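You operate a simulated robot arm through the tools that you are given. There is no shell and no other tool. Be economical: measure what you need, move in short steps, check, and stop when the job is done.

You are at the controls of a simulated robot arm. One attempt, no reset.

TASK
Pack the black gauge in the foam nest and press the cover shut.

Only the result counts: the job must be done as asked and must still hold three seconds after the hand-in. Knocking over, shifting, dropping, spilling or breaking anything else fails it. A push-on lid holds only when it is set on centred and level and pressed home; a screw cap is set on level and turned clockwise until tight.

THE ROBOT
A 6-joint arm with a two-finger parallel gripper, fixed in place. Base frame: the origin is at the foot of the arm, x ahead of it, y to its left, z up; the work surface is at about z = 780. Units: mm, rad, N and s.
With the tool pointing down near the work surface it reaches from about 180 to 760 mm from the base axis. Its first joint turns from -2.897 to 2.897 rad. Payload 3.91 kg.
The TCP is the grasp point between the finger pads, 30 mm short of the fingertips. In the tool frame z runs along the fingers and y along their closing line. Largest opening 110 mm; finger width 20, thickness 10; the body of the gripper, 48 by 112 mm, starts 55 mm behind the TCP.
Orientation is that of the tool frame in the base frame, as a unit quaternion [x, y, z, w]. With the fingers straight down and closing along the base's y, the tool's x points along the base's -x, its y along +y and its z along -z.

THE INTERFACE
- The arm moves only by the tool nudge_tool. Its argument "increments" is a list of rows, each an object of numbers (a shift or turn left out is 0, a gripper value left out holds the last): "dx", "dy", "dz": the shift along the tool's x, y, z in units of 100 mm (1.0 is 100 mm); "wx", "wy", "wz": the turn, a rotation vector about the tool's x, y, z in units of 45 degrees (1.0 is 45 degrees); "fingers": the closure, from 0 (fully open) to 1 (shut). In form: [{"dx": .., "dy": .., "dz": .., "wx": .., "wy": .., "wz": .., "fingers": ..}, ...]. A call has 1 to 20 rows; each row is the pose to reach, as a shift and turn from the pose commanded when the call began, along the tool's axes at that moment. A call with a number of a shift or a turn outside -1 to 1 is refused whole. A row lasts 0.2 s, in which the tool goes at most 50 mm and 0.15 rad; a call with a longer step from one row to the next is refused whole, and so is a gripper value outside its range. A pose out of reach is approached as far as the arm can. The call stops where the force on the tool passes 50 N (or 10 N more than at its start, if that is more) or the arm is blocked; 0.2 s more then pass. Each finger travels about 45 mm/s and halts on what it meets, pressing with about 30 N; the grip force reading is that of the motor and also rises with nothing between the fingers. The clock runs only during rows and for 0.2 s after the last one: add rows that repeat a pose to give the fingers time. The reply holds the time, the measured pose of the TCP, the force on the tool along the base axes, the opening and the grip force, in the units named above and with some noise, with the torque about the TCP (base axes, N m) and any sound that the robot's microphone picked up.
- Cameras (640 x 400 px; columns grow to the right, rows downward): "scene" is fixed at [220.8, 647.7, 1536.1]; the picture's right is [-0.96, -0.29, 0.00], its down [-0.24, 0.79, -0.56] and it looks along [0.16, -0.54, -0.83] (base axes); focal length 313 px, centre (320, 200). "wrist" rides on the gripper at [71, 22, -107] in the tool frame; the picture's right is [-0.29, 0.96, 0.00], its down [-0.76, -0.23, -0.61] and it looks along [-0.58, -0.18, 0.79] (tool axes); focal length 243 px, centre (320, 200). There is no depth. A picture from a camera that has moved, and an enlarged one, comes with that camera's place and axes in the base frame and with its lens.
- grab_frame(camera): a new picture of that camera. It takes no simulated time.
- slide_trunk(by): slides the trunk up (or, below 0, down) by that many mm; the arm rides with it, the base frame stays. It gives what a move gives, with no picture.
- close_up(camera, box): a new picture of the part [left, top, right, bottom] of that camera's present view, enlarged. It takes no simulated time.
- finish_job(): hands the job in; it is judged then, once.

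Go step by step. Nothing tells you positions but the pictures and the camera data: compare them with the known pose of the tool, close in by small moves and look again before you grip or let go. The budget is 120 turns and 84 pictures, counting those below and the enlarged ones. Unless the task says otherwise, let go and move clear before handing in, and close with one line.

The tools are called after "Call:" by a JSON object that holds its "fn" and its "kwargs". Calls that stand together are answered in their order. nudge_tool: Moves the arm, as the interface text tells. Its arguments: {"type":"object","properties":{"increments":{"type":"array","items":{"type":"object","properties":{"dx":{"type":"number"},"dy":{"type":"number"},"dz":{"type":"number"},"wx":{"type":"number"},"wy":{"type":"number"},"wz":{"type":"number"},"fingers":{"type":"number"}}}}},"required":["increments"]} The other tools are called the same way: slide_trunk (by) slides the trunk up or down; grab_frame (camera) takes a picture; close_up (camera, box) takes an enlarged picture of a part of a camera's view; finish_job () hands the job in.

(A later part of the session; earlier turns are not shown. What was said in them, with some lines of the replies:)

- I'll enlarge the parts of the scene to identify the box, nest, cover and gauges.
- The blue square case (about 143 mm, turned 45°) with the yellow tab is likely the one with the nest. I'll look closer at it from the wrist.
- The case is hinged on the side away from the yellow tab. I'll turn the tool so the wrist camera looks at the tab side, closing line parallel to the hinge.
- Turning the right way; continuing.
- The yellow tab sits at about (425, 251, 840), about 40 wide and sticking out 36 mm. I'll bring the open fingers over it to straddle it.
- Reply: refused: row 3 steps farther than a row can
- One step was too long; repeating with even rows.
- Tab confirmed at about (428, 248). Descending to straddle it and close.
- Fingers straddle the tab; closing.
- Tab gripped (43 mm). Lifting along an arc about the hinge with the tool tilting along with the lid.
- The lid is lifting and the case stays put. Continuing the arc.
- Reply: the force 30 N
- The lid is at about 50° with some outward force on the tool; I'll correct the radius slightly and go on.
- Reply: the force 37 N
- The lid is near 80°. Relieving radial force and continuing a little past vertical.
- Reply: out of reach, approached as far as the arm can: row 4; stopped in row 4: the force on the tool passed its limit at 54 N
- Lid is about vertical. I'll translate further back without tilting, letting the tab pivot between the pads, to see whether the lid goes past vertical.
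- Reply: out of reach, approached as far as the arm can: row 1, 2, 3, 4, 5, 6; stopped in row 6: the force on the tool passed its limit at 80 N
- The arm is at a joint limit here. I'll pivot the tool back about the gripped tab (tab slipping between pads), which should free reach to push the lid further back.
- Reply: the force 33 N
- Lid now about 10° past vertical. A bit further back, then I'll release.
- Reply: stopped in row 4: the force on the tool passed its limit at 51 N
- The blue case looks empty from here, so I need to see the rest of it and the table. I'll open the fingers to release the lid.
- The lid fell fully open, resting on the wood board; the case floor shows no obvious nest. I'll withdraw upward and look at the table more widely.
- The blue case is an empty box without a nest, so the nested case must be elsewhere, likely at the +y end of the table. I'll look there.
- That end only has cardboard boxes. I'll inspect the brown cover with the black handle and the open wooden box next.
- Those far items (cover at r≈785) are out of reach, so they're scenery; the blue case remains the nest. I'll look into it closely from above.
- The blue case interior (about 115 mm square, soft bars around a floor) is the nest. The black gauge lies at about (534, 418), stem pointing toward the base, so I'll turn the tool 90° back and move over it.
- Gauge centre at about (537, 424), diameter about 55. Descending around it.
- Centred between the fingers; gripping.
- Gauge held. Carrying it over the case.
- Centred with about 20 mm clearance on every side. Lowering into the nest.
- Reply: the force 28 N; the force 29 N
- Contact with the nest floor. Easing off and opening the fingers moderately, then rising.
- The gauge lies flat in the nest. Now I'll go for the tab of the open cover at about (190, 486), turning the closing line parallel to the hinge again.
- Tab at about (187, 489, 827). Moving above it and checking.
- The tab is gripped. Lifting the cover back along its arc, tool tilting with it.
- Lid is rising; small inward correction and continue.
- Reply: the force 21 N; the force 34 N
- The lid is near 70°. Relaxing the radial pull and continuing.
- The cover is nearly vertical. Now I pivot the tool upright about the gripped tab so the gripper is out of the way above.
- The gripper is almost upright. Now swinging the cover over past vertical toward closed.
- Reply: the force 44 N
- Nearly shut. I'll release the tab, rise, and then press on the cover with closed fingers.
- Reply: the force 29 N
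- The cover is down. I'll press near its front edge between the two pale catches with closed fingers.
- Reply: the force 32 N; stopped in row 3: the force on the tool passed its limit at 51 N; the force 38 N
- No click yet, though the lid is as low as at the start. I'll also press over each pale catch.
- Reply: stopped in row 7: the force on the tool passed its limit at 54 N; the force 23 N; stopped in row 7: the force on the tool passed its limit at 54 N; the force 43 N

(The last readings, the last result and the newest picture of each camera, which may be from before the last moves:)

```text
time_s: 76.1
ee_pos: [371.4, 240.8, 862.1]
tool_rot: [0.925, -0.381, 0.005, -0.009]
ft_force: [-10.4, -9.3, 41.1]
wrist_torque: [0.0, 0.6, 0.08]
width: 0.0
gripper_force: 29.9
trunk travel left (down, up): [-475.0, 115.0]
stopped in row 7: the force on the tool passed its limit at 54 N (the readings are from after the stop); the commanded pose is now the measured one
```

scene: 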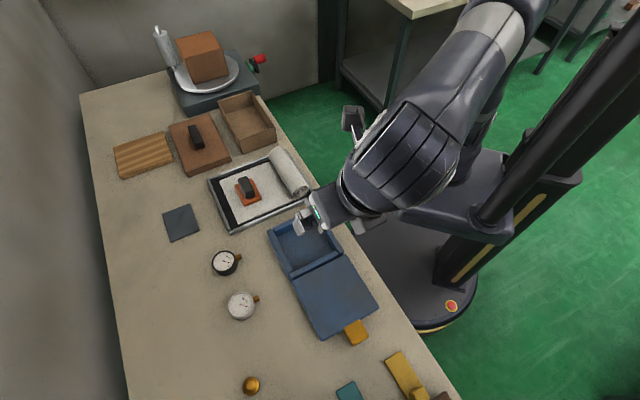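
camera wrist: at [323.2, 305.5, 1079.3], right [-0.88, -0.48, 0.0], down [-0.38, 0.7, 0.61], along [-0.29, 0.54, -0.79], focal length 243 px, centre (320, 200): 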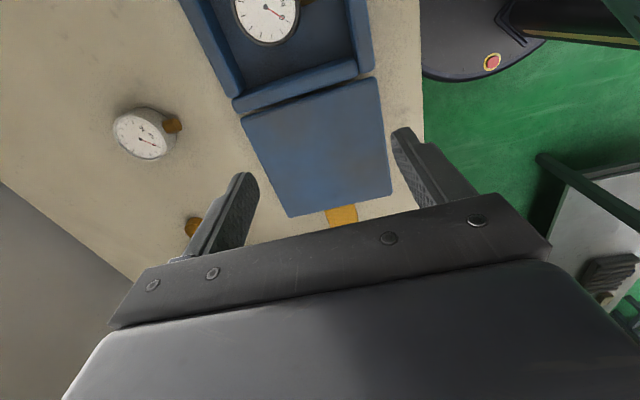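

Call:
{"fn": "nudge_tool", "kwargs": {"increments": [{"dz": -0.2}, {"dz": -0.2, "dx": -0.31, "dy": -0.22}, {"dz": -0.2, "dx": -0.62, "dy": -0.45}, {"dz": -0.05, "dx": -0.62, "dy": -0.45}, {"dz": 0, "dx": -0.62, "dy": -0.45}, {"dz": 0.03, "dx": -0.62, "dy": -0.45}, {"dz": 0.06, "dx": -0.62, "dy": -0.45}, {"dz": 0.09, "dx": -0.62, "dy": -0.45}]}}

Call:
{"fn": "nudge_tool", "kwargs": {"increments": [{"dz": -0.3}, {"dz": -0.7}, {"dz": -1.0}]}}

Call:
{"fn": "nudge_tool", "kwargs": {"increments": [{"dx": 0.4, "dz": -0.2}, {"dx": 0.8, "dz": -0.4}, {"dx": 0.9, "dz": -0.8, "fingers": 0.5}]}}

Call:
{"fn": "close_up", "kwargs": {"camera": "scene", "box": [250, 190, 370, 290]}}

Call:
{"fn": "close_up", "kwargs": {"camera": "wrist", "box": [230, 60, 430, 220]}}

Call:
{"fn": "grab_frame", "kwargs": {"camera": "scene"}}

```text
time_s: 77.5
ee_pos: [360.1, 317.9, 862.8]
tool_rot: [0.924, -0.381, 0.006, -0.013]
ft_force: [-10.3, -11.2, 35.5]
wrist_torque: [-0.22, 0.61, 0.1]
width: 0.1
gripper_force: 29.9
trunk travel left (down, up): [-475.0, 115.0]
stopped in row 6: the force on the tool passed its limit at 59 N (the readings are from after the stop); the commanded pose is now the measured one
```

```text
time_s: 78.3
ee_pos: [361.0, 318.6, 960.7]
tool_rot: [0.925, -0.381, 0.006, -0.011]
ft_force: [0.8, -0.1, 0.2]
wrist_torque: [0.01, -0.01, -0.02]
width: 0.0
gripper_force: 30.0
trunk travel left (down, up): [-475.0, 115.0]
```

```text
time_s: 79.1
ee_pos: [422.5, 253.9, 1040.8]
tool_rot: [0.924, -0.382, 0.005, -0.012]
ft_force: [0.1, 0.0, -1.1]
wrist_torque: [0.0, 0.03, -0.01]
width: 32.9
gripper_force: 0.1
trunk travel left (down, up): [-475.0, 115.0]
```

```text
4.00 times, centred on (310, 240) of scene
camera zoom: at [220.8, 647.7, 1536.1], right [-0.96, -0.29, 0.0], down [-0.24, 0.79, -0.56], along [0.16, -0.54, -0.83], focal length 1252 px, centre (360, 40)
```

zoom: 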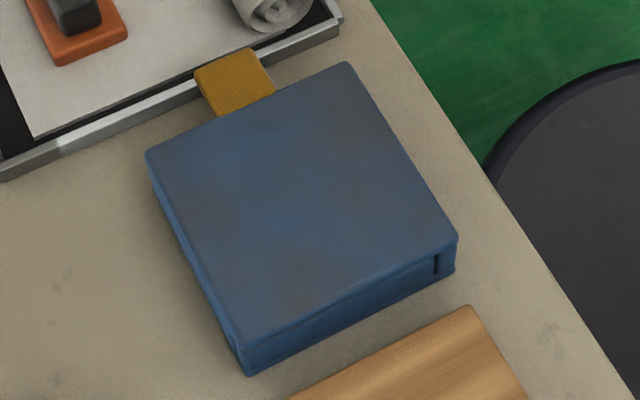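

```text
2.50 times, centred on (330, 140) of wrist
camera zoom: at [456.5, 186.3, 1148.2], right [-0.88, -0.47, -0.02], down [-0.39, 0.69, 0.61], along [-0.27, 0.55, -0.79], focal length 606 px, centre (295, 350)
```

zoom: 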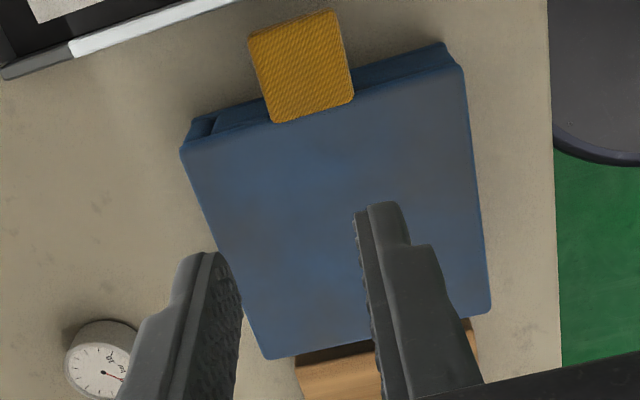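

```text
9 pictures are left
```

scene: 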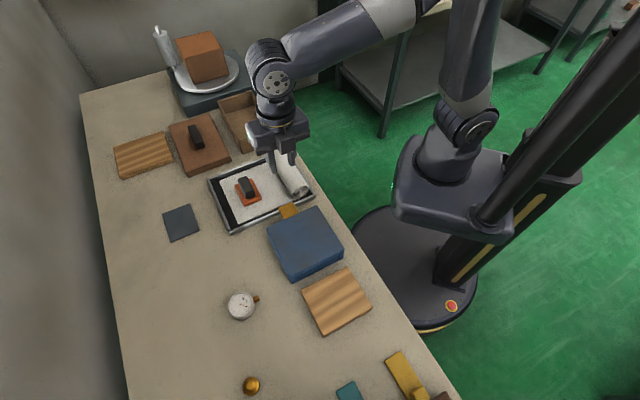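

Both pale catches have gone in after being pressed, so the cover is shut and level. The other objects are where they started and the arm is clear, so I'm handing in.

Call:
{"fn": "finish_job", "kwargs": {}}

```text
The job is handed in.
```

The black gauge is packed in the blue case, the only reachable one I found to be the nest. I pressed the cover shut until both pale catches went in, but heard no click.
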